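You operate a simulated robot arm through the tools that you are given. There is no shell and no other tool.

You are at the controls of a simulated two-armed robot. One attempt, no reset.

## Task
Test the purple-band vial and stand it in the tray the display names.
Fine: vial into the tester's well, hood shut, press TEST, hood open again. Set down upright: what you pick out. Where these are worked on the way, their far stop is far enough and under half their travel is too little: black hood.

Only the result counts: the job must be done as asked and must still hold three seconds after the hand-in. Knocking over, shifting, dropping, spilling or breaking anything else fails it.

## Robot
Two 7-joint arms with fingered hands on one trunk that stands fixed in place. Base frame: the origin is at the foot of the trunk, x ahead of it, y to its left, z up; the work surface is at about z = 865. Lengths are in mm, angles in rad, forces in N, time in s.
The left shoulder is at [60, 138, 822], the right one opposite. With the tool pointing down near the work surface each hand reaches from about 340 to 920 mm from the base axis, measured 20 degrees to its own side. Payload 4 kg a hand.
The TCP of each hand is the grasp point between the finger pads, 36 mm short of the fingertips. In the tool frame z runs along the fingers and y along their closing line. Largest opening 120 mm; the body of the gripper starts 42 mm behind the TCP. The gripper is a hand of 5 fingers: y runs from the thumb to the fingers, the wrist lies at [-15, -109, -200] in the tool frame, and closing takes about 1.5 s.
Orientation is that of the tool frame in the base frame, as a unit quaternion [x, y, z, w]. With the fingers straight down and the wrist toward the robot, the tool's x, y and z point along [0, 1, 0], [1, 0, 0] and [0, 0, -1] of the base frame.

## Interface
- The arms move only by the tool move_arm. It takes "left_motion", "right_motion" or both (then of equal length, played together; a hand with none holds still); each is a list of rows, each an object (a shift or turn left out is 0, a gripper value left out holds the last) with "grip": the finger opening in mm, from 0 to 120; "linear": the shift along the tool's x, y, z in units of 50 mm (1.0 is 50 mm), a list of three; "angular": the turn, a rotation vector about the tool's x, y, z in units of 8 degrees (1.0 is 8 degrees), a list of three. In form: [{"grip": grip, "linear": [tx, ty, tz], "angular": [rx, ry, rz]}, ...]. A call has 1 to 20 rows; each row shifts and turns the commanded pose from where the row before left it, along the tool's axes as they then stand. A call with a number of a shift or a turn outside -1 to 1 is refused whole. Each row takes 0.2 s and may step no farther than 50 mm and 0.15 rad from the row before; otherwise, or with a gripper value out of range, the whole call is refused. A pose out of reach is approached as far as the arm can. The call stops where the force on the tool passes 40 N (or 10 N more than at its start, if that is more) or the arm is blocked; 0.2 s more then pass. Each finger travels about 153 mm/s and halts on what it meets, pressing with about 31 N; the grip force reading is that of the motor and also rises with nothing between the fingers. The clock runs only during rows and for 0.2 s after the last one: add rows that do not move to give the fingers time. It gives the time, the measured TCP pose, the force on the tool (base axes), the opening and the grip force at its end, in the units of the frame above (readings bear some noise), with the torque about the TCP (base axes, N m) and any sound that the robot's microphone picked up, and new pictures: "views" is both (left out), scene, wrist or none (wrist: the cameras of the hands that moved).
- Cameras (640 x 400 px; columns grow to the right, rows downward): "scene" is now at [41.1, 9.1, 1468]; the picture's right is [0.08, -1.00, 0.00], its down [-0.60, -0.05, -0.80] and it looks along [0.80, 0.07, -0.60] (base axes); focal length 338 px, centre (320, 200). "left" rides on the left gripper at [-69, -79, -131] in its tool frame; the picture's right is [-0.79, -0.29, 0.55], its down [0.55, -0.74, 0.40] and it looks along [0.29, 0.61, 0.74] (tool axes); focal length 222 px, centre (320, 200). "right" rides on the right gripper at [69, -79, -131] in its tool frame; the picture's right is [-0.79, 0.29, -0.55], its down [-0.55, -0.74, 0.40] and it looks along [-0.29, 0.61, 0.74] (tool axes); focal length 222 px, centre (320, 200). There is no depth. A picture from a camera that has moved, and an enlarged one, comes with that camera's place and axes in the base frame and with its lens. The place of the scene camera against the robot may be out by one fixed shift of up to 18 mm in any direction.
- move_column(by): slides the trunk up (or, below 0, down) by that many mm; the arms and the scene camera ride with it, the base frame stays. It gives what a move gives, with no picture.
- hand_shape(shape, hand): the hand has 5 fingers and takes this shape, open, in about a second: jaw (thumb against the fingers, like two jaws); tri (thumb and two fingers); tip (a fingertip pinch); poke (one finger out to press); point (the index stretched); flat (the hand flat); cup (the hand cupped); fist (a fist). The gripper value then closes the fingers along that shape, each until it touches; the sizes above hold for jaw. It gives what a move gives, with no picture.
- turn_head(pan, tilt): turns the head with the scene camera to pan (to the left, within 1.501 rad either way) and tilt (down, from -0.506 to 1.204), counted from straight ahead of the robot. It gives what a move gives, and a new picture of the scene camera.
- zoom(camera, box): a new picture of the part [left, top, right, bottom] of that camera's present view, enlarged. The clock stands still meanwhile.
- close_job(): hands the job in; it is judged then, once.

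Places have to be worked out from the pictures, the camera data and where the tool is seen. Open the grippers and draw the arms clear of the work before you hand the job in, unless the task says otherwise.

The tools are called as a command line: name --argument value ..., lists and objects as JSON in quotes. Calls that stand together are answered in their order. move_arm: Moves the arms, as the interface text tells. Its arguments: {"type":"object","properties":{"left_motion":{"type":"array","items":{"type":"object","properties":{"grip":{"type":"number"},"linear":{"type":"array","items":{"type":"number"}},"angular":{"type":"array","items":{"type":"number"}}}}},"right_motion":{"type":"array","items":{"type":"object","properties":{"grip":{"type":"number"},"linear":{"type":"array","items":{"type":"number"}},"angular":{"type":"array","items":{"type":"number"}}}}},"views":{"type":"string","enum":["both","scene","wrist","none"]}},"required":[]} The other tools are called the same way: move_column (by) slides the trunk up or down; hand_shape (shape, hand) gives the hand a shape; turn_head (pan, tilt) turns the head that bears the scene camera; zoom (camera, box) takes an enlarged picture of a part of a camera's view; close_job () hands the job in.

At the start:

```text
time: 0.0
left_position: [466.9, 144.7, 1256.0]
left_tcp_rot: [0.708, 0.707, 0.0, -0.001]
left_wrist_force: [0.0, -0.2, -0.4]
left_ft_torque: [-0.05, 0.03, -0.01]
left_grip_width: 119.7
left_grasp_force: 0.0
left_shape: jaw
right_position: [558.7, -264.1, 1180.7]
right_tcp_rot: [0.708, 0.706, 0.0, 0.0]
right_wrist_force: [-0.2, -0.5, 0.1]
right_ft_torque: [0.01, 0.0, -0.05]
right_grip_width: 119.9
right_grasp_force: 0.0
right_shape: jaw
trunk travel left (down, up): [-400.0, 190.0]
head pan, tilt: [0.086, 0.642]
```

scene: 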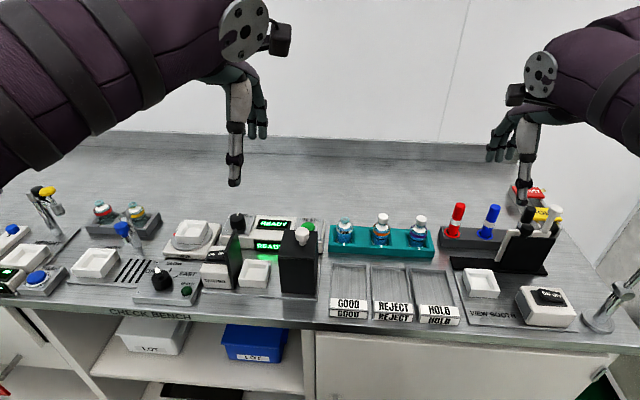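
right: 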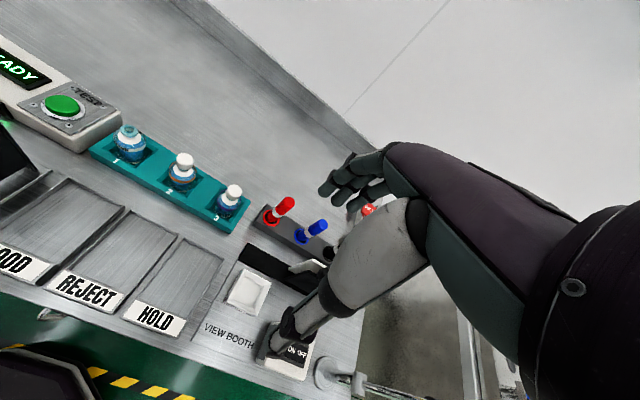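
left: 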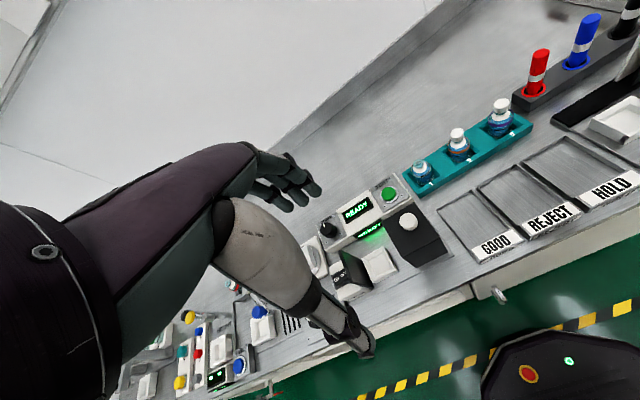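

The scene shows a bench with a teal rack of three vials, trays GOOD/REJECT/HOLD and a tester with a black hood. I'll zoom in to identify the parts.

zoom --camera "scene" --box '[150, 190, 330, 310]'

zoom --camera "scene" --box '[310, 190, 470, 330]'

zoom --camera "left" --box '[290, 80, 540, 300]'

zoom --camera "right" --box '[0, 30, 260, 230]'

```text
3.33 times, centred on (240, 250) of scene
camera zoom: at [41.1, 9.1, 1468.0], right [0.08, -1.0, 0.0], down [-0.6, -0.05, -0.8], along [0.8, 0.07, -0.6], focal length 1125 px, centre (587, 33)
```

zoom: 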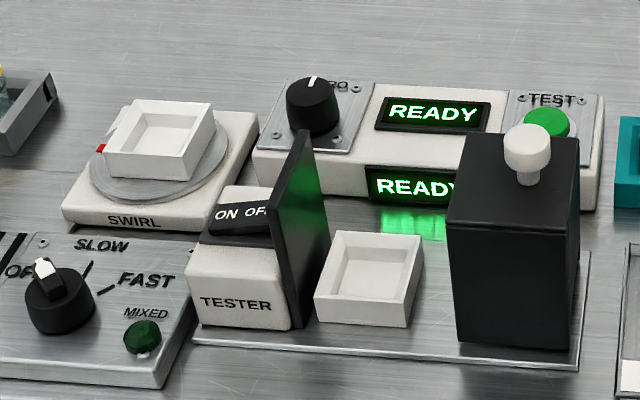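

```text
2.86 times, centred on (390, 260) of scene
camera zoom: at [41.1, 9.1, 1468.0], right [0.08, -1.0, 0.0], down [-0.6, -0.05, -0.8], along [0.8, 0.07, -0.6], focal length 964 px, centre (120, 29)
```

zoom: 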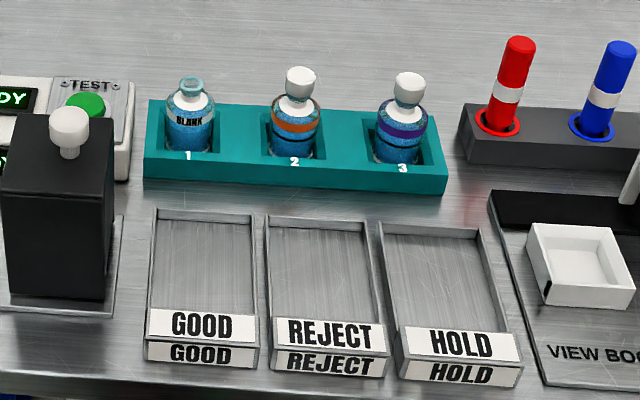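

```text
1.82 times, centred on (415, 190) of left
camera zoom: at [388.0, 75.0, 1386.2], right [-0.29, -0.78, -0.55], down [-0.73, 0.55, -0.4], along [0.61, 0.29, -0.74], focal length 404 px, centre (147, 218)
```

zoom: 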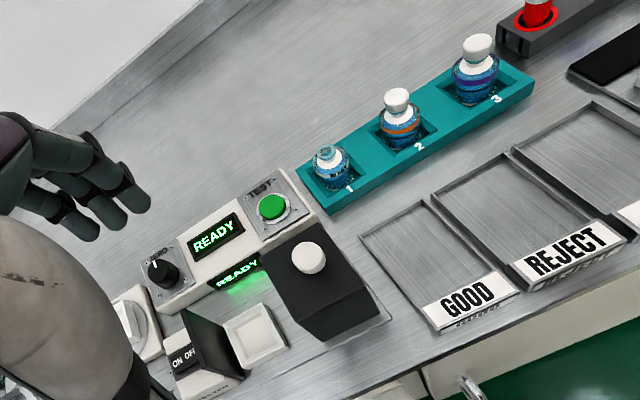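

```text
2.00 times, centred on (130, 130) of right
camera zoom: at [479.7, -194.9, 1313.2], right [0.29, -0.79, 0.55], down [-0.74, -0.55, -0.4], along [0.61, -0.29, -0.74], focal length 444 px, centre (700, 340)
```

zoom: 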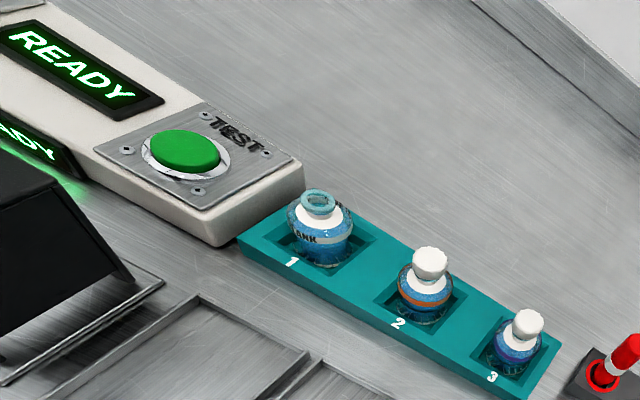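

The purple-band vial sits in slot 3 (about x 689, y -180, cap top z≈945). I'll zoom tightly on the tester, hood and trays for geometry.

zoom --camera "scene" --box '[195, 215, 275, 300]'

zoom --camera "scene" --box '[250, 210, 330, 300]'

zoom --camera "left" --box '[300, 170, 460, 310]'

zoom --camera "scene" --box '[385, 200, 455, 270]'

```text
4.71 times, centred on (235, 258) of scene
camera zoom: at [41.1, 9.1, 1468.0], right [0.08, -1.0, 0.0], down [-0.6, -0.05, -0.8], along [0.8, 0.07, -0.6], focal length 1588 px, centre (720, -71)
```

zoom: 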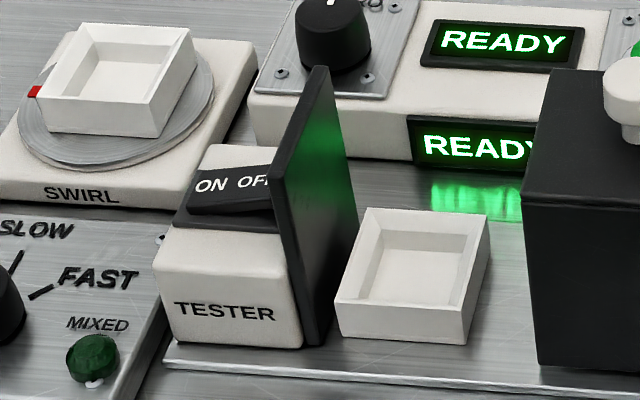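

```text
4.44 times, centred on (290, 255) of scene
camera zoom: at [41.1, 9.1, 1468.0], right [0.08, -1.0, 0.0], down [-0.6, -0.05, -0.8], along [0.8, 0.07, -0.6], focal length 1500 px, centre (453, -44)
```

zoom: 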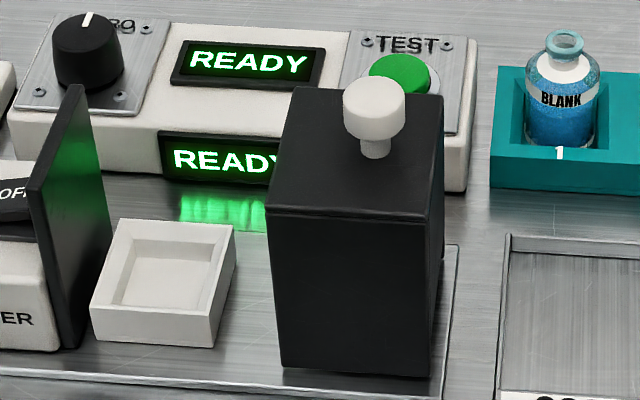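

```text
2.86 times, centred on (380, 240) of left
camera zoom: at [388.0, 75.0, 1386.2], right [-0.29, -0.78, -0.55], down [-0.73, 0.55, -0.4], along [0.61, 0.29, -0.74], focal length 635 px, centre (149, 86)
```

zoom: 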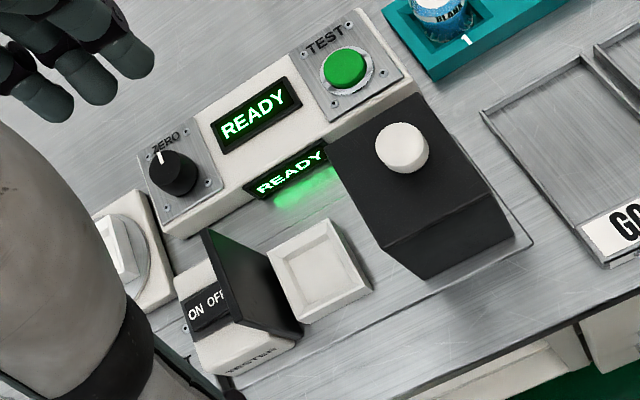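

```text
5.71 times, centred on (420, 235) of scene
camera zoom: at [41.1, 9.1, 1468.0], right [0.08, -1.0, 0.0], down [-0.6, -0.05, -0.8], along [0.8, 0.07, -0.6], focal length 1929 px, centre (-251, 0)
```

zoom: 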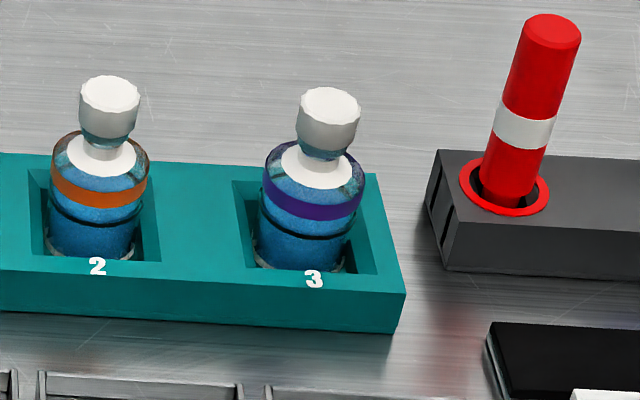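

Hood (x≈497–579, y≈60–131, top z≈979) slides left over the white well (≈535,197). I plan to do everything with the left hand, so I'll first draw the right arm out to the right.

move_arm --right_motion '[{"linear": [-1, 0, 0]}, {"linear": [-1, 0, 0]}, {"linear": [-1, -0.5, 0]}, {"linear": [-1, -1, 0]}, {"linear": [0, -1, 0]}]' --views "both"

zoom --camera "scene" --box '[200, 0, 300, 200]'

```text
refused: row 3 steps farther than a row can; nothing moved
```

```text
2.00 times, centred on (250, 100) of scene
camera zoom: at [41.1, 9.1, 1468.0], right [0.08, -1.0, 0.0], down [-0.6, -0.05, -0.8], along [0.8, 0.07, -0.6], focal length 675 px, centre (460, 400)
```

zoom: 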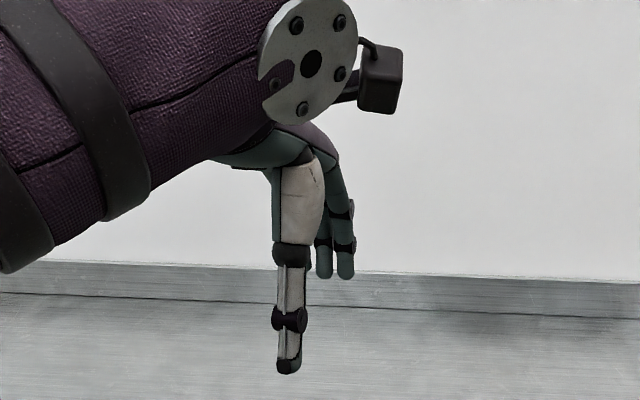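

The step norm was too large; I'll retreat the right arm with single-axis rows.

move_arm --right_motion '[{"linear": [-1, 0, 0]}, {"linear": [-1, 0, 0]}, {"linear": [-1, 0, 0]}, {"linear": [-1, 0, 0]}, {"linear": [0, -1, 0]}, {"linear": [0, -1, 0]}]' --views "both"

```text
time: 1.4
left_position: [466.1, 143.9, 1256.4]
left_tcp_rot: [0.707, 0.708, 0.0, 0.0]
left_wrist_force: [-1.2, -1.3, 0.2]
left_ft_torque: [-0.02, 0.05, -0.02]
left_grip_width: 119.8
left_grasp_force: 0.1
left_shape: jaw
right_position: [456.4, -463.1, 1182.8]
right_tcp_rot: [0.707, 0.707, 0.0, 0.0]
right_wrist_force: [-0.2, 0.1, 1.0]
right_ft_torque: [-0.01, -0.03, 0.0]
right_grip_width: 119.9
right_grasp_force: 0.0
right_shape: jaw
trunk travel left (down, up): [-400.0, 190.0]
head pan, tilt: [0.086, 0.642]
camera scene: at [40.4, 9.4, 1468.0], right [0.08, -1.0, 0.0], down [-0.6, -0.05, -0.8], along [0.8, 0.07, -0.6], focal length 338 px, centre (320, 200)
camera right: at [377.8, -394.0, 1313.4], right [0.29, -0.78, 0.55], down [-0.73, -0.55, -0.4], along [0.61, -0.29, -0.74], focal length 222 px, centre (320, 200)
```

scene: 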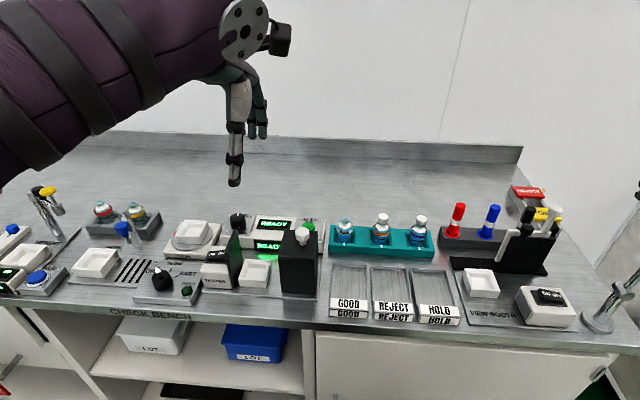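
right: 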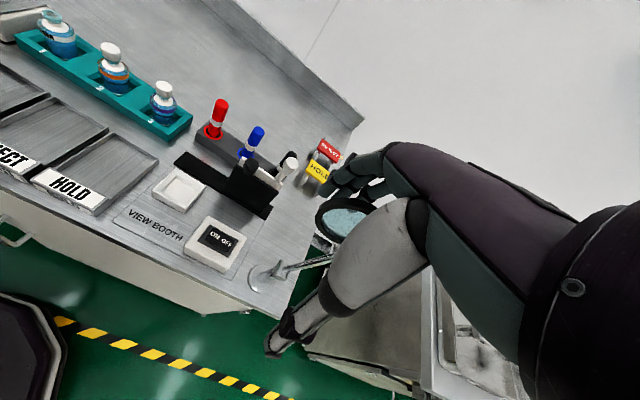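

The right arm is clear. Now I move the left hand high above the vial-3 area, then down to about z 1100 for a closer look.

move_arm --left_motion '[{"linear": [-0.81, 0.54, 0]}, {"linear": [-0.81, 0.54, 0]}, {"linear": [-0.81, 0.54, 0]}, {"linear": [-0.81, 0.54, 0]}, {"linear": [-0.81, 0.54, 0]}, {"linear": [-0.81, 0.54, 0]}, {"linear": [-0.81, 0.54, 0]}, {"linear": [-0.81, 0.54, 0]}, {"linear": [0, 0, 0.8]}, {"linear": [0, 0, 0.8]}, {"linear": [0, 0, 0.8]}]' --views "both"

```text
time: 3.8
left_position: [632.0, -117.6, 1126.8]
left_tcp_rot: [0.707, 0.707, -0.001, 0.001]
left_wrist_force: [0.0, 0.4, -0.2]
left_ft_torque: [-0.01, 0.02, -0.01]
left_grip_width: 120.0
left_grasp_force: 0.0
left_shape: jaw
left hand out of reach, approached as far as the arm can: row 7, 8
right_position: [458.2, -463.3, 1181.2]
right_tcp_rot: [0.707, 0.707, 0.0, 0.001]
right_wrist_force: [0.3, -0.5, -0.6]
right_ft_torque: [-0.01, -0.03, -0.01]
right_grip_width: 119.8
right_grasp_force: 0.1
right_shape: jaw
trunk travel left (down, up): [-400.0, 190.0]
head pan, tilt: [0.086, 0.642]
camera scene: at [41.7, 9.3, 1468.0], right [0.08, -1.0, 0.0], down [-0.6, -0.05, -0.8], along [0.8, 0.07, -0.6], focal length 338 px, centre (320, 200)
camera left: at [552.8, -186.7, 1257.4], right [-0.29, -0.79, -0.55], down [-0.74, 0.55, -0.4], along [0.61, 0.29, -0.74], focal length 222 px, centre (320, 200)
```

scene: 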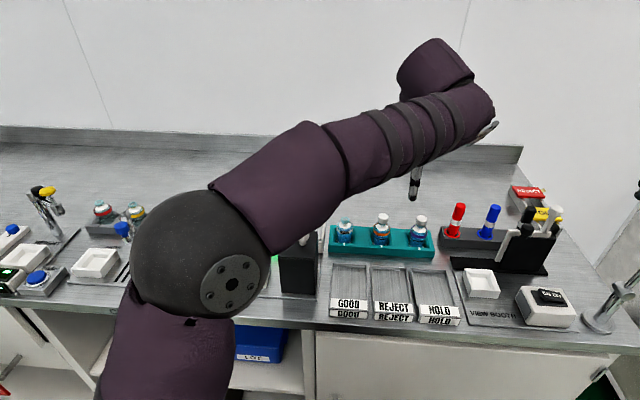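
left: 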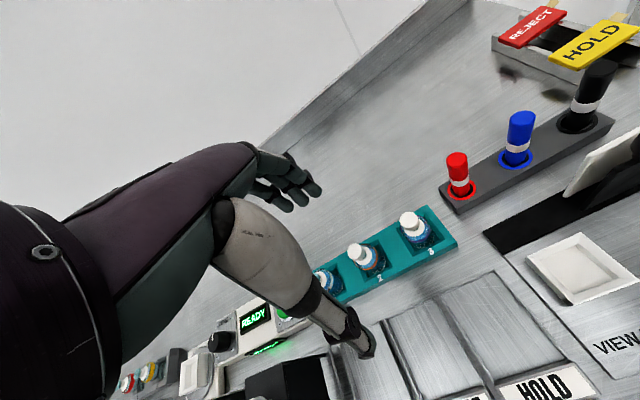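

The left hand can get here and lower reach is better. I'll zoom the wrist view on vial 3 to pin its position.

zoom --camera "left" --box '[330, 190, 470, 300]'

zoom --camera "left" --box '[220, 140, 480, 380]'

zoom --camera "right" --box '[60, 20, 220, 150]'

```text
3.64 times, centred on (400, 245) of left
camera zoom: at [552.8, -186.7, 1257.4], right [-0.29, -0.79, -0.55], down [-0.74, 0.55, -0.4], along [0.61, 0.29, -0.74], focal length 808 px, centre (29, 36)
```

zoom: 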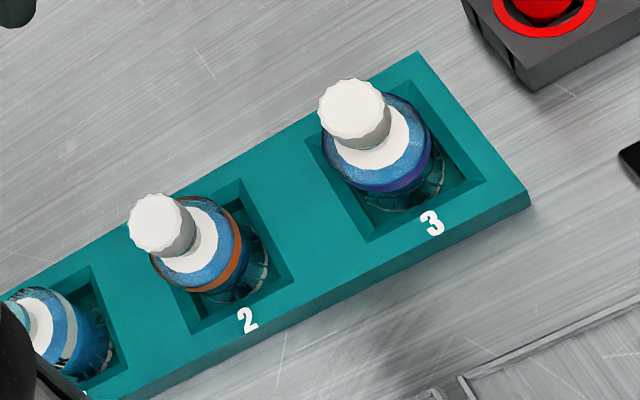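

```text
1.67 times, centred on (350, 260) of left
camera zoom: at [552.8, -186.7, 1257.4], right [-0.29, -0.79, -0.55], down [-0.74, 0.55, -0.4], along [0.61, 0.29, -0.74], focal length 370 px, centre (270, 100)
```

zoom: 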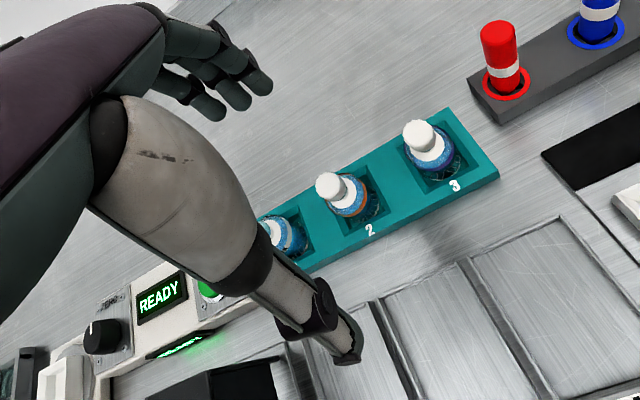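

```text
3.08 times, centred on (140, 85) of right
camera zoom: at [379.5, -393.7, 1313.2], right [0.29, -0.78, 0.55], down [-0.74, -0.55, -0.4], along [0.61, -0.29, -0.74], focal length 684 px, centre (874, 554)
```

zoom: 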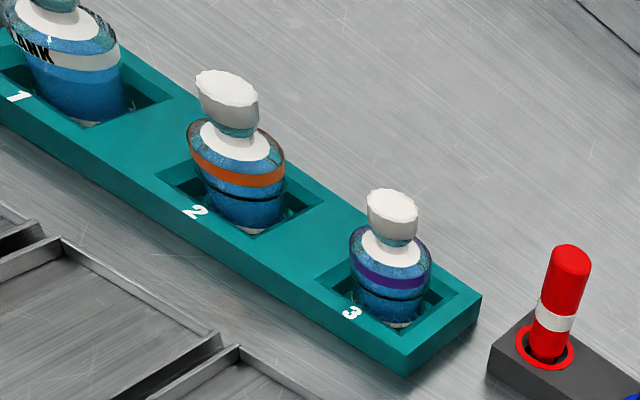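

Triangulating with both wrist cameras puts vial 3's cap top at about (687.5, -179, 945). I'll lower to z≈1010 and then shift laterally over the vial (fingertips at ~974, above all caps).

move_arm --left_motion '[{"linear": [0, 0, 0.8]}, {"linear": [0, 0, 0.8]}, {"linear": [0, 0, 0.74]}, {"linear": [-0.6, 0.55, 0]}, {"linear": [-0.63, 0.56, 0]}, {}]' --views "both"

```text
time: 5.2
left_position: [686.0, -179.7, 1007.0]
left_tcp_rot: [0.707, 0.707, 0.0, 0.0]
left_wrist_force: [0.4, -0.3, 0.9]
left_ft_torque: [0.01, -0.02, -0.01]
left_grip_width: 119.9
left_grasp_force: 0.1
left_shape: jaw
right_position: [456.9, -464.1, 1181.2]
right_tcp_rot: [0.707, 0.707, 0.0, 0.0]
right_wrist_force: [0.3, 0.5, 0.3]
right_ft_torque: [0.01, -0.02, 0.01]
right_grip_width: 119.7
right_grasp_force: 0.0
right_shape: jaw
trunk travel left (down, up): [-400.0, 190.0]
head pan, tilt: [0.086, 0.642]
camera scene: at [40.9, 9.2, 1468.1], right [0.08, -1.0, 0.0], down [-0.6, -0.05, -0.8], along [0.8, 0.07, -0.6], focal length 338 px, centre (320, 200)
camera left: at [607.5, -248.0, 1137.3], right [-0.29, -0.78, -0.55], down [-0.73, 0.55, -0.4], along [0.61, 0.29, -0.74], focal length 222 px, centre (320, 200)
```

scene: 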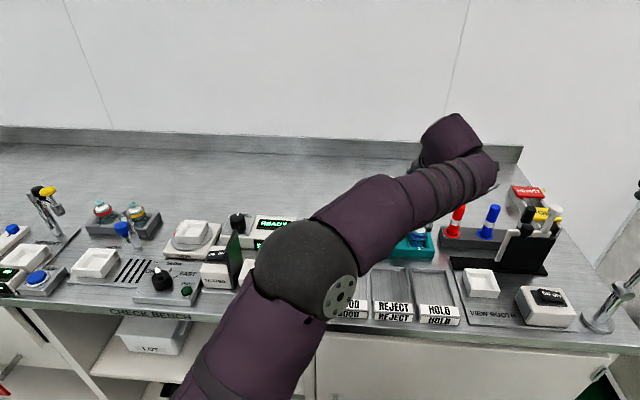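
left: 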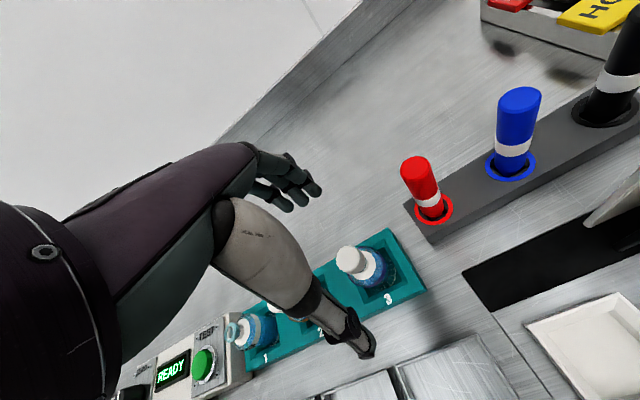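

The hand is over vial 3. I'll check alignment from both wrist cameras before descending.

zoom --camera "left" --box '[230, 140, 450, 370]'

zoom --camera "right" --box '[60, 0, 260, 150]'

```text
1.74 times, centred on (340, 255) of left
camera zoom: at [607.5, -248.0, 1137.3], right [-0.29, -0.78, -0.55], down [-0.73, 0.55, -0.4], along [0.61, 0.29, -0.74], focal length 386 px, centre (285, 104)
```

zoom: 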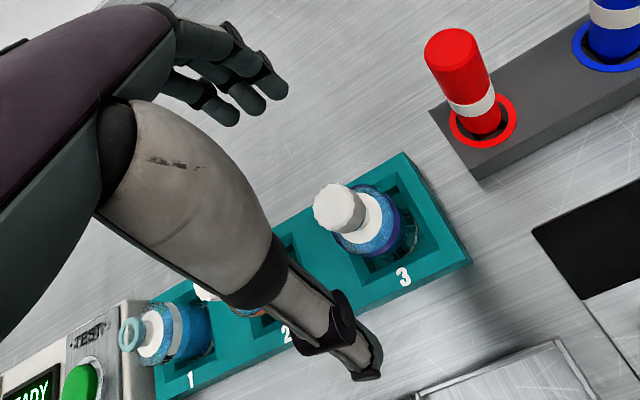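

```text
2.67 times, centred on (160, 75) of right
camera zoom: at [378.6, -393.9, 1313.5], right [0.29, -0.79, 0.55], down [-0.74, -0.55, -0.4], along [0.61, -0.29, -0.74], focal length 592 px, centre (747, 533)
```

zoom: 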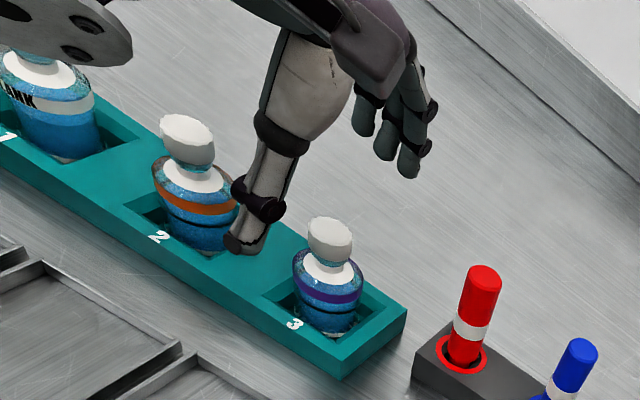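

Alignment agrees to within ~2 mm. I'll descend to z≈928 (fingertips ≈892, just above the rack top at 888) with the hand open.

move_arm --left_motion '[{"linear": [0, 0, 0.5]}, {"linear": [0, 0, 0.5]}, {"linear": [0, 0, 0.3]}, {"linear": [0, 0, 0.2]}, {}]' --views "wrist"

zoom --camera "right" --box '[60, 0, 260, 150]'

```text
time: 6.4
left_position: [684.4, -178.8, 933.2]
left_tcp_rot: [0.708, 0.706, 0.0, 0.0]
left_wrist_force: [-0.1, 0.2, -0.2]
left_ft_torque: [-0.02, -0.01, 0.03]
left_grip_width: 119.8
left_grasp_force: 0.0
left_shape: jaw
right_position: [458.0, -464.4, 1182.4]
right_tcp_rot: [0.707, 0.708, 0.001, 0.0]
right_wrist_force: [-0.2, 0.0, 0.3]
right_ft_torque: [0.02, 0.03, -0.02]
right_grip_width: 119.9
right_grasp_force: 0.0
right_shape: jaw
trunk travel left (down, up): [-400.0, 190.0]
head pan, tilt: [0.086, 0.642]
camera left: at [605.2, -247.8, 1063.5], right [-0.29, -0.78, -0.55], down [-0.73, 0.55, -0.4], along [0.61, 0.29, -0.74], focal length 222 px, centre (320, 200)
```

left: 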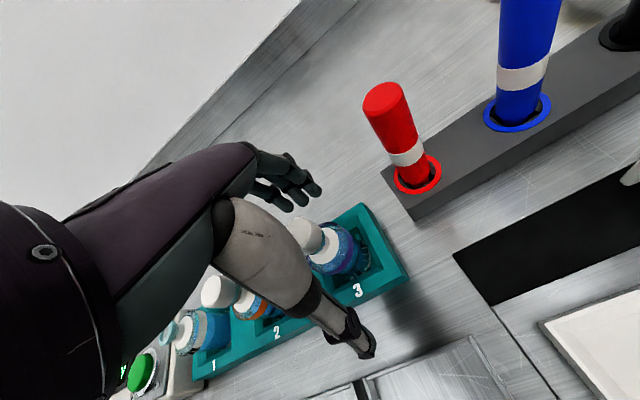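

```text
2.67 times, centred on (160, 75) of right
camera zoom: at [378.9, -394.2, 1313.3], right [0.29, -0.79, 0.55], down [-0.74, -0.55, -0.4], along [0.61, -0.29, -0.74], focal length 592 px, centre (747, 533)
```

zoom: 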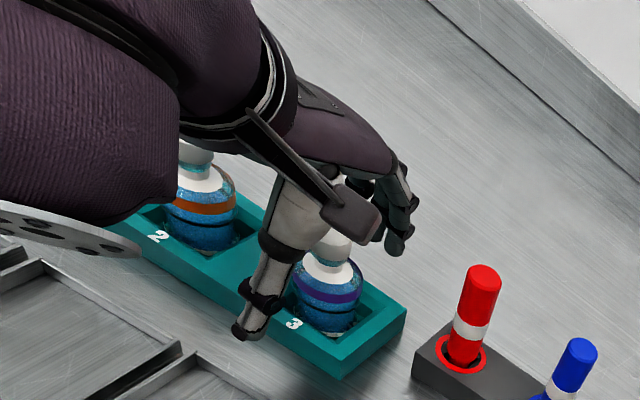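

Thumb and fingers straddle the vial with clearance to neighbours. I'll go 3 mm lower, nudge +2 mm in x, then close the hand on the body.

move_arm --left_motion '[{"linear": [0, 0.04, 0.06]}, {"grip": 90}, {"grip": 70}, {"grip": 55}, {"grip": 45}, {"grip": 30}, {"grip": 30}, {"grip": 30}, {"grip": 30}]' --views "wrist"

zoom --camera "right" --box '[60, 0, 260, 150]'

```text
time: 8.4
left_position: [686.9, -179.9, 928.4]
left_tcp_rot: [0.708, 0.706, 0.0, 0.0]
left_wrist_force: [-3.7, 0.5, 0.4]
left_ft_torque: [-0.01, 0.19, 0.0]
left_grip_width: 31.4
left_grasp_force: 31.2
left_shape: jaw
right_position: [455.6, -462.6, 1180.7]
right_tcp_rot: [0.707, 0.707, 0.0, 0.0]
right_wrist_force: [-0.4, -0.1, 0.4]
right_ft_torque: [0.01, -0.02, 0.03]
right_grip_width: 119.8
right_grasp_force: 0.1
right_shape: jaw
trunk travel left (down, up): [-400.0, 190.0]
head pan, tilt: [0.086, 0.642]
camera left: at [607.2, -248.0, 1060.5], right [-0.29, -0.78, -0.55], down [-0.73, 0.55, -0.4], along [0.61, 0.29, -0.74], focal length 222 px, centre (320, 200)
```

left: 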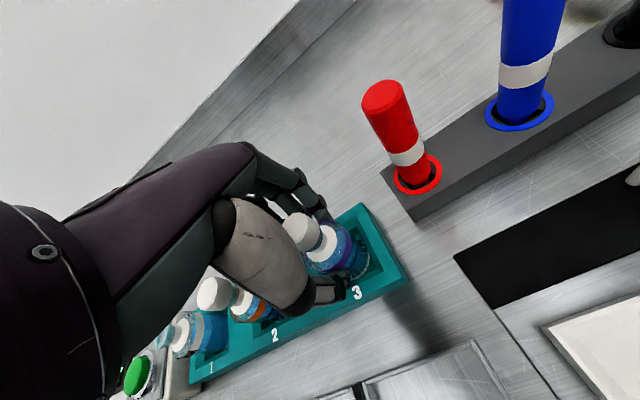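

```text
2.67 times, centred on (160, 75) of right
camera zoom: at [378.4, -394.2, 1313.4], right [0.29, -0.79, 0.55], down [-0.74, -0.55, -0.4], along [0.61, -0.29, -0.74], focal length 592 px, centre (747, 533)
```

zoom: 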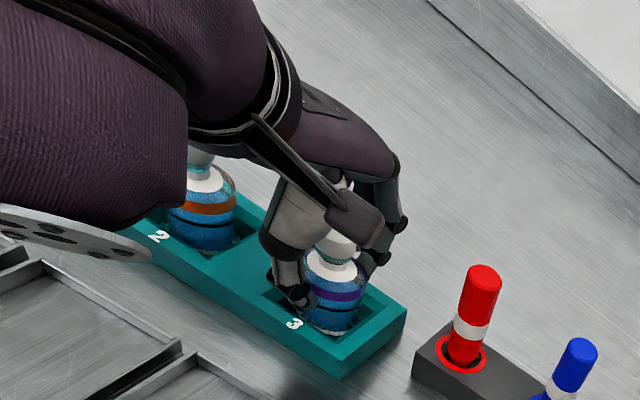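

The width stopped at 31.4 with 31 N and a small side force. I'll zoom in to check contact before lifting.

zoom --camera "left" --box '[230, 170, 410, 330]'

zoom --camera "right" --box '[130, 40, 230, 140]'

```text
2.50 times, centred on (320, 250) of left
camera zoom: at [607.2, -248.0, 1060.5], right [-0.29, -0.78, -0.55], down [-0.73, 0.55, -0.4], along [0.61, 0.29, -0.74], focal length 555 px, centre (320, 75)
```

zoom: 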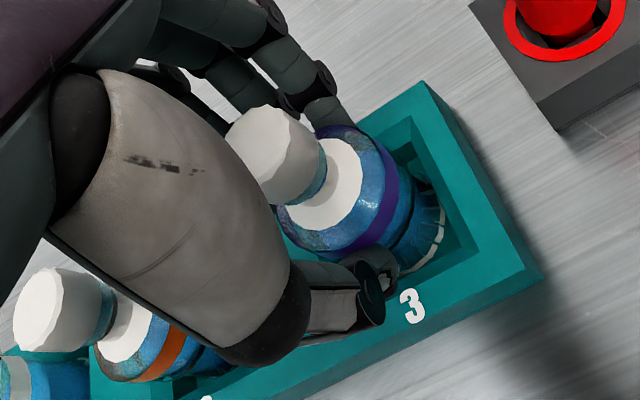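

```text
4.00 times, centred on (180, 90) of right
camera zoom: at [378.4, -394.2, 1313.4], right [0.29, -0.79, 0.55], down [-0.74, -0.55, -0.4], along [0.61, -0.29, -0.74], focal length 888 px, centre (880, 640)
```

zoom: 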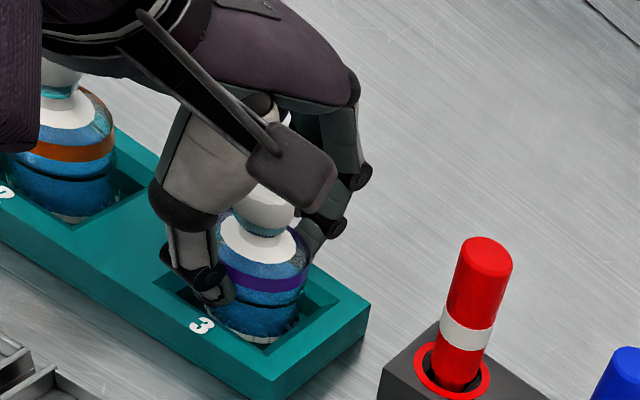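

Thumb and fingers appear to bear on the body at the band. I'll command a tighter value to secure the hold, then lift 25 mm slowly and recheck.

move_arm --left_motion '[{"grip": 15}, {"grip": 15}, {"grip": 15}, {"linear": [0, 0, -0.1]}, {"linear": [0, 0, -0.2]}, {"linear": [0, 0, -0.2]}, {}]' --views "wrist"

zoom --camera "right" --box '[130, 40, 230, 140]'

zoom --camera "left" --box '[230, 170, 410, 330]'

```text
time: 10.0
left_position: [688.3, -179.7, 954.6]
left_tcp_rot: [0.707, 0.707, 0.001, 0.0]
left_wrist_force: [-0.6, -0.5, -1.5]
left_ft_torque: [0.0, 0.02, -0.01]
left_grip_width: 31.0
left_grasp_force: 30.7
left_shape: jaw
right_position: [457.3, -464.0, 1181.8]
right_tcp_rot: [0.707, 0.707, 0.0, 0.0]
right_wrist_force: [-0.2, -0.1, 0.2]
right_ft_torque: [0.01, 0.03, 0.01]
right_grip_width: 119.8
right_grasp_force: 0.0
right_shape: jaw
trunk travel left (down, up): [-400.0, 190.0]
head pan, tilt: [0.086, 0.642]
camera left: at [609.1, -248.1, 1085.4], right [-0.29, -0.78, -0.55], down [-0.73, 0.55, -0.4], along [0.61, 0.29, -0.74], focal length 222 px, centre (320, 200)
```

left: 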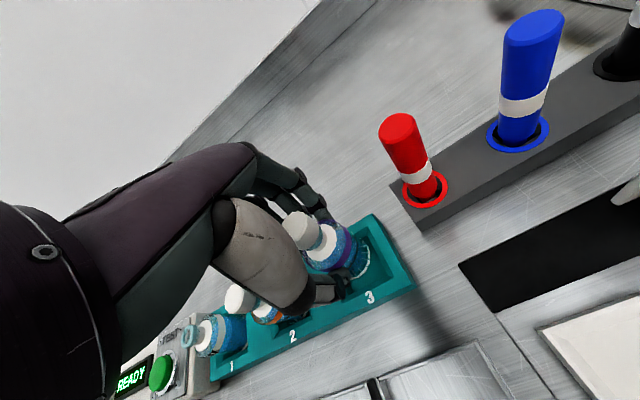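

```text
4.00 times, centred on (180, 90) of right
camera zoom: at [379.1, -394.2, 1313.2], right [0.29, -0.79, 0.55], down [-0.74, -0.55, -0.4], along [0.61, -0.29, -0.74], focal length 888 px, centre (880, 640)
```

zoom: 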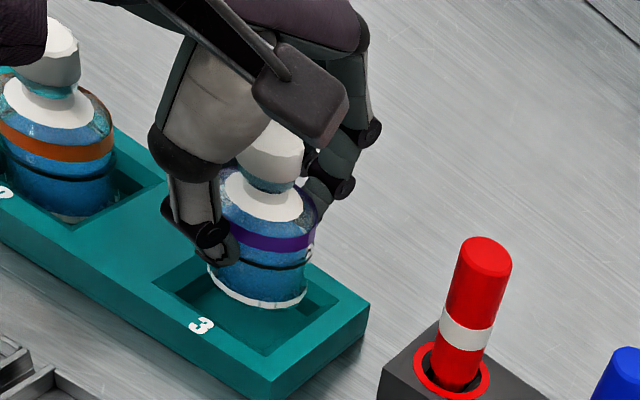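

```text
2.50 times, centred on (320, 250) of left
camera zoom: at [609.1, -248.1, 1085.4], right [-0.29, -0.78, -0.55], down [-0.73, 0.55, -0.4], along [0.61, 0.29, -0.74], focal length 555 px, centre (320, 75)
```

zoom: 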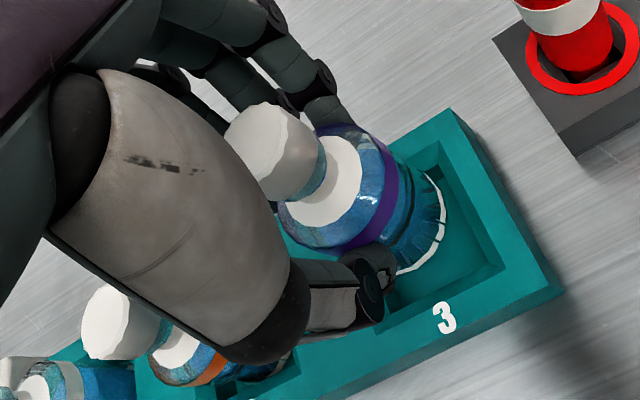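

The vial is lifted cleanly with the hand (slight lean only). I'll raise it further, draw back toward the robot, and carry it high (bottom ≈1069, above the hood knob) to over the tester.

move_arm --left_motion '[{"linear": [0, 0, -0.4]}, {"linear": [0, 0, -0.6]}, {"linear": [0, -0.4, -0.4]}, {"linear": [0, -0.6, -0.5]}, {"linear": [0, -0.6, -0.5]}, {"linear": [0.2, -0.6, -0.5]}, {"linear": [0.4, -0.5, -0.5]}, {"linear": [0.6, -0.2, -0.1]}, {"linear": [0.7, 0, 0]}, {"linear": [0.7, 0, 0]}, {"linear": [0.7, 0, 0]}, {"linear": [0.7, 0, 0]}, {"linear": [0.7, 0, 0]}, {"linear": [0.7, 0, 0]}, {"linear": [0.7, 0, 0]}, {"linear": [0.6, 0, 0]}, {"linear": [0.4, 0, 0]}, {}]' --views "both"

```text
time: 13.8
left_position: [541.5, 174.9, 1131.0]
left_tcp_rot: [0.708, 0.707, 0.0, 0.001]
left_wrist_force: [-0.2, 0.0, -0.2]
left_ft_torque: [0.01, 0.0, -0.01]
left_grip_width: 30.7
left_grasp_force: 30.9
left_shape: jaw
right_position: [457.1, -462.6, 1182.0]
right_tcp_rot: [0.708, 0.706, 0.0, 0.001]
right_wrist_force: [-1.4, 0.0, 0.0]
right_ft_torque: [0.0, 0.04, -0.01]
right_grip_width: 119.8
right_grasp_force: 0.2
right_shape: jaw
trunk travel left (down, up): [-400.0, 190.0]
head pan, tilt: [0.086, 0.642]
camera scene: at [41.2, 9.1, 1468.0], right [0.08, -1.0, 0.0], down [-0.6, -0.05, -0.8], along [0.8, 0.07, -0.6], focal length 338 px, centre (320, 200)
camera left: at [462.8, 105.7, 1261.1], right [-0.29, -0.78, -0.55], down [-0.73, 0.55, -0.4], along [0.61, 0.29, -0.74], focal length 222 px, centre (320, 200)
```

scene: 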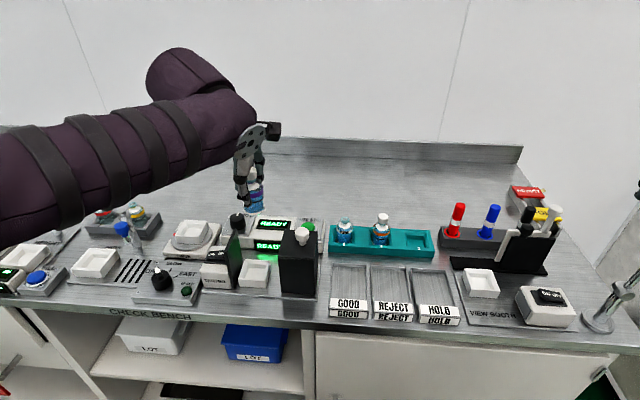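
left: 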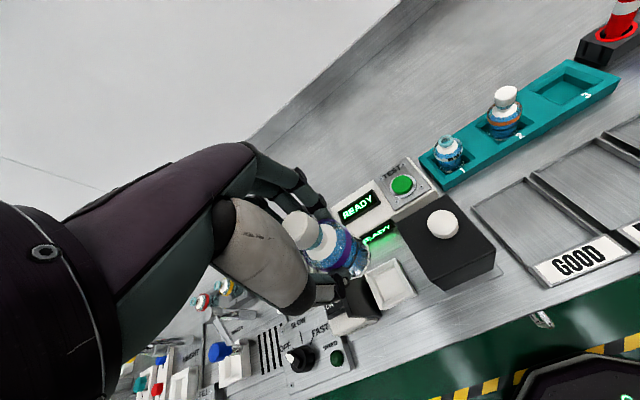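

The vial is held over the tester. I'll zoom in from the scene and left wrist cameras to measure the vial tilt, the well and hood positions.

zoom --camera "scene" --box '[215, 140, 295, 220]'

zoom --camera "left" --box '[260, 170, 400, 310]'

zoom --camera "left" --box '[330, 180, 510, 330]'

```text
5.00 times, centred on (255, 180) of scene
camera zoom: at [41.2, 9.1, 1468.0], right [0.08, -1.0, 0.0], down [-0.6, -0.05, -0.8], along [0.8, 0.07, -0.6], focal length 1688 px, centre (645, 300)
```

zoom: 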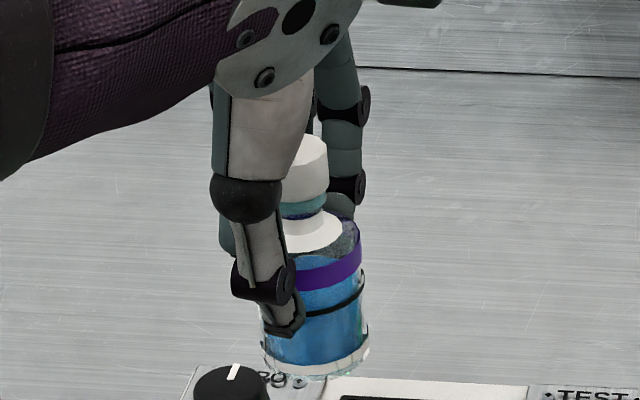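

```text
2.86 times, centred on (330, 240) of left
camera zoom: at [462.8, 105.7, 1261.1], right [-0.29, -0.78, -0.55], down [-0.73, 0.55, -0.4], along [0.61, 0.29, -0.74], focal length 635 px, centre (291, 86)
```

zoom: 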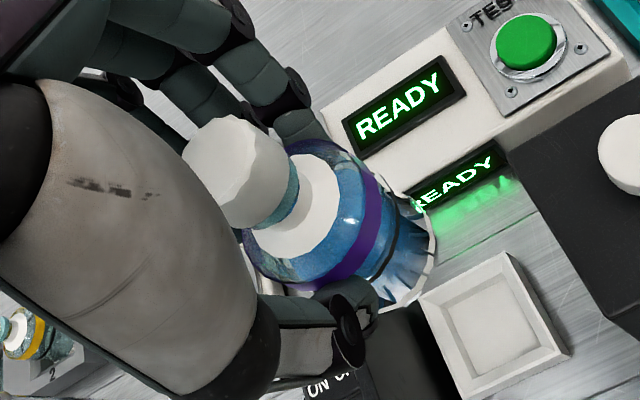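

```text
2.67 times, centred on (420, 255) of left
camera zoom: at [462.8, 105.7, 1261.1], right [-0.29, -0.78, -0.55], down [-0.73, 0.55, -0.4], along [0.61, 0.29, -0.74], focal length 592 px, centre (53, 53)
```

zoom: 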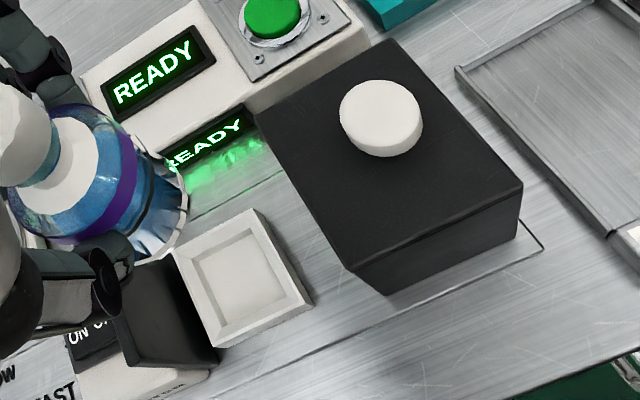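

The vial is essentially vertical, with its base centre about 3 mm ahead of the TCP. The well centre measures ≈(547,191.5); I'll shift over it and lower to z≈990 (vial base ≈929, above the rim) and look.

move_arm --left_motion '[{"linear": [0.34, 0.04, 0]}, {"linear": [0, 0, 0.5]}, {"linear": [0, 0, 0.6]}, {"linear": [0, 0, 0.6]}, {"linear": [0, 0, 0.6]}, {"linear": [0, 0, 0.5]}, {}]' --views "both"

zoom --camera "scene" --box '[195, 180, 295, 300]'

zoom --camera "left" --box '[260, 170, 440, 330]'

```text
time: 15.4
left_position: [546.1, 189.8, 991.9]
left_tcp_rot: [0.708, 0.706, 0.002, 0.002]
left_wrist_force: [2.5, 2.8, 18.6]
left_ft_torque: [0.9, -0.38, -0.08]
left_grip_width: 30.8
left_grasp_force: 31.1
left_shape: jaw
right_position: [457.6, -462.6, 1182.8]
right_tcp_rot: [0.707, 0.707, 0.0, 0.0]
right_wrist_force: [0.2, 0.6, -0.7]
right_ft_torque: [-0.01, -0.01, 0.02]
right_grip_width: 119.8
right_grasp_force: 0.1
right_shape: jaw
trunk travel left (down, up): [-400.0, 190.0]
head pan, tilt: [0.086, 0.642]
camera scene: at [40.3, 8.9, 1468.4], right [0.08, -1.0, 0.0], down [-0.6, -0.05, -0.8], along [0.8, 0.07, -0.6], focal length 338 px, centre (320, 200)
camera left: at [465.7, 121.1, 1122.1], right [-0.29, -0.78, -0.55], down [-0.73, 0.55, -0.4], along [0.62, 0.28, -0.73], focal length 222 px, centre (320, 200)
```

scene: 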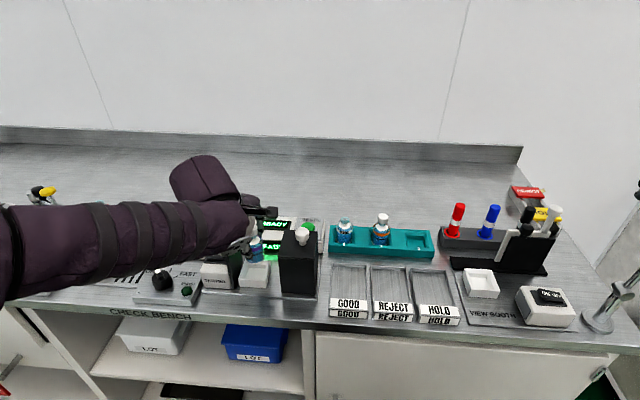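
left: 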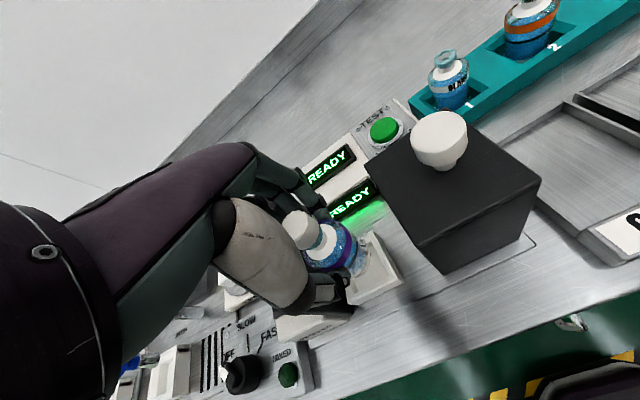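

```text
3.33 times, centred on (245, 240) of scene
camera zoom: at [40.3, 8.9, 1468.4], right [0.08, -1.0, 0.0], down [-0.6, -0.05, -0.8], along [0.8, 0.07, -0.6], focal length 1125 px, centre (570, 67)
```

zoom: 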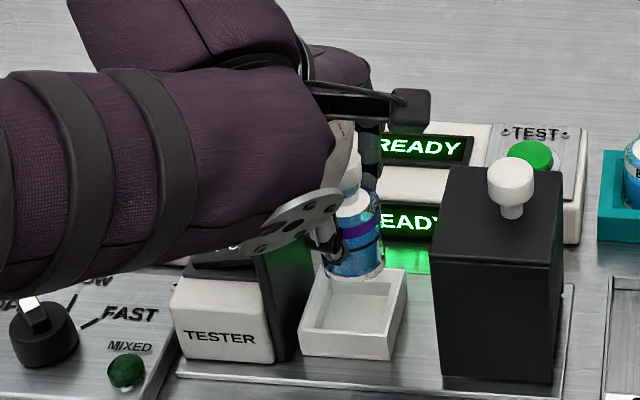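

```text
2.50 times, centred on (350, 250) of left
camera zoom: at [465.7, 121.1, 1122.1], right [-0.29, -0.78, -0.55], down [-0.73, 0.55, -0.4], along [0.62, 0.28, -0.73], focal length 555 px, centre (245, 75)
```

zoom: 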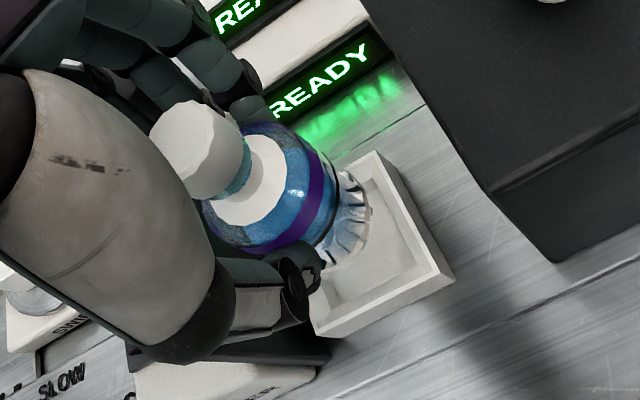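

The wrist reads 18.6 N upward with torque indicating contact about 45 mm to the +y side: the outermost finger is resting on the black panel's top edge. I'll back straight up and inspect.

move_arm --left_motion '[{"linear": [0, 0, -0.3]}, {"linear": [0, 0, -0.5]}, {"linear": [-0.2, 0, -0.6]}, {"linear": [0, 0, -0.6]}, {}]' --views "both"

zoom --camera "scene" --box '[195, 180, 295, 300]'

zoom --camera "left" --box '[260, 170, 440, 330]'

```text
time: 16.6
left_position: [544.9, 183.5, 1089.9]
left_tcp_rot: [0.707, 0.707, 0.0, 0.0]
left_wrist_force: [-0.2, -0.8, -0.7]
left_ft_torque: [0.04, 0.02, 0.02]
left_grip_width: 30.6
left_grasp_force: 31.0
left_shape: jaw
right_position: [458.0, -463.9, 1180.9]
right_tcp_rot: [0.706, 0.708, 0.001, 0.0]
right_wrist_force: [0.2, -0.5, -0.1]
right_ft_torque: [0.0, 0.01, -0.01]
right_grip_width: 119.9
right_grasp_force: 0.0
right_shape: jaw
trunk travel left (down, up): [-400.0, 190.0]
head pan, tilt: [0.086, 0.642]
camera scene: at [41.1, 9.1, 1468.0], right [0.08, -1.0, 0.0], down [-0.6, -0.05, -0.8], along [0.8, 0.07, -0.6], focal length 338 px, centre (320, 200)
camera left: at [466.6, 114.2, 1220.1], right [-0.29, -0.79, -0.55], down [-0.73, 0.55, -0.4], along [0.61, 0.29, -0.74], focal length 222 px, centre (320, 200)
```

scene: 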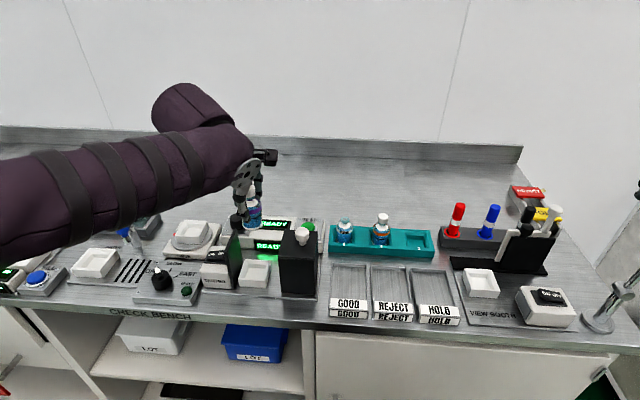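
left: 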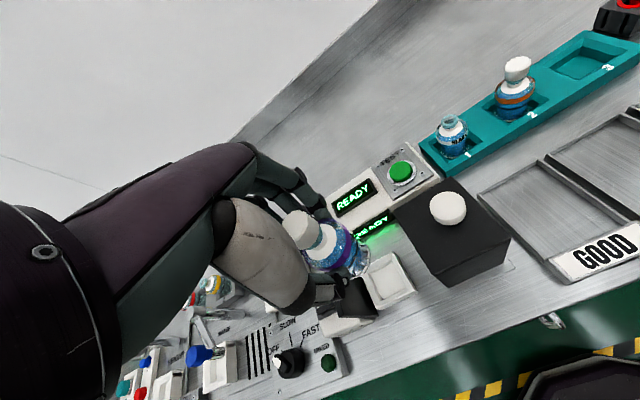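

```text
3.33 times, centred on (245, 240) of scene
camera zoom: at [41.1, 9.1, 1468.0], right [0.08, -1.0, 0.0], down [-0.6, -0.05, -0.8], along [0.8, 0.07, -0.6], focal length 1125 px, centre (570, 67)
```

zoom: 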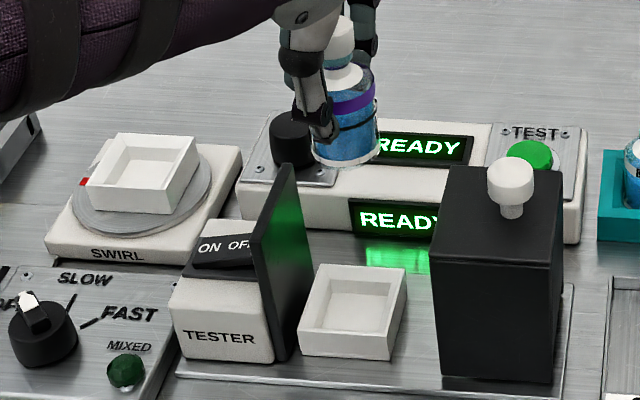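

```text
2.50 times, centred on (350, 250) of left
camera zoom: at [466.6, 114.2, 1220.1], right [-0.29, -0.79, -0.55], down [-0.73, 0.55, -0.4], along [0.61, 0.29, -0.74], focal length 555 px, centre (245, 75)
```

zoom: 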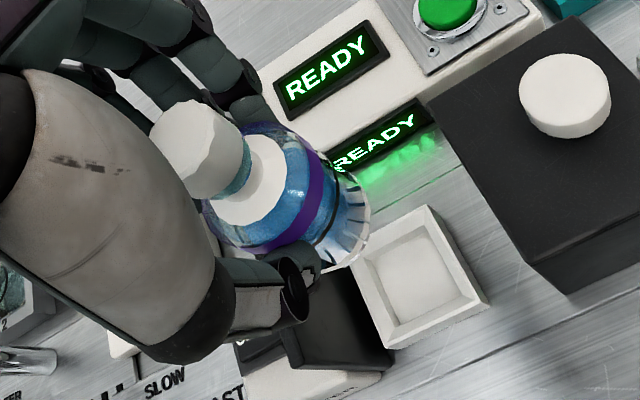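

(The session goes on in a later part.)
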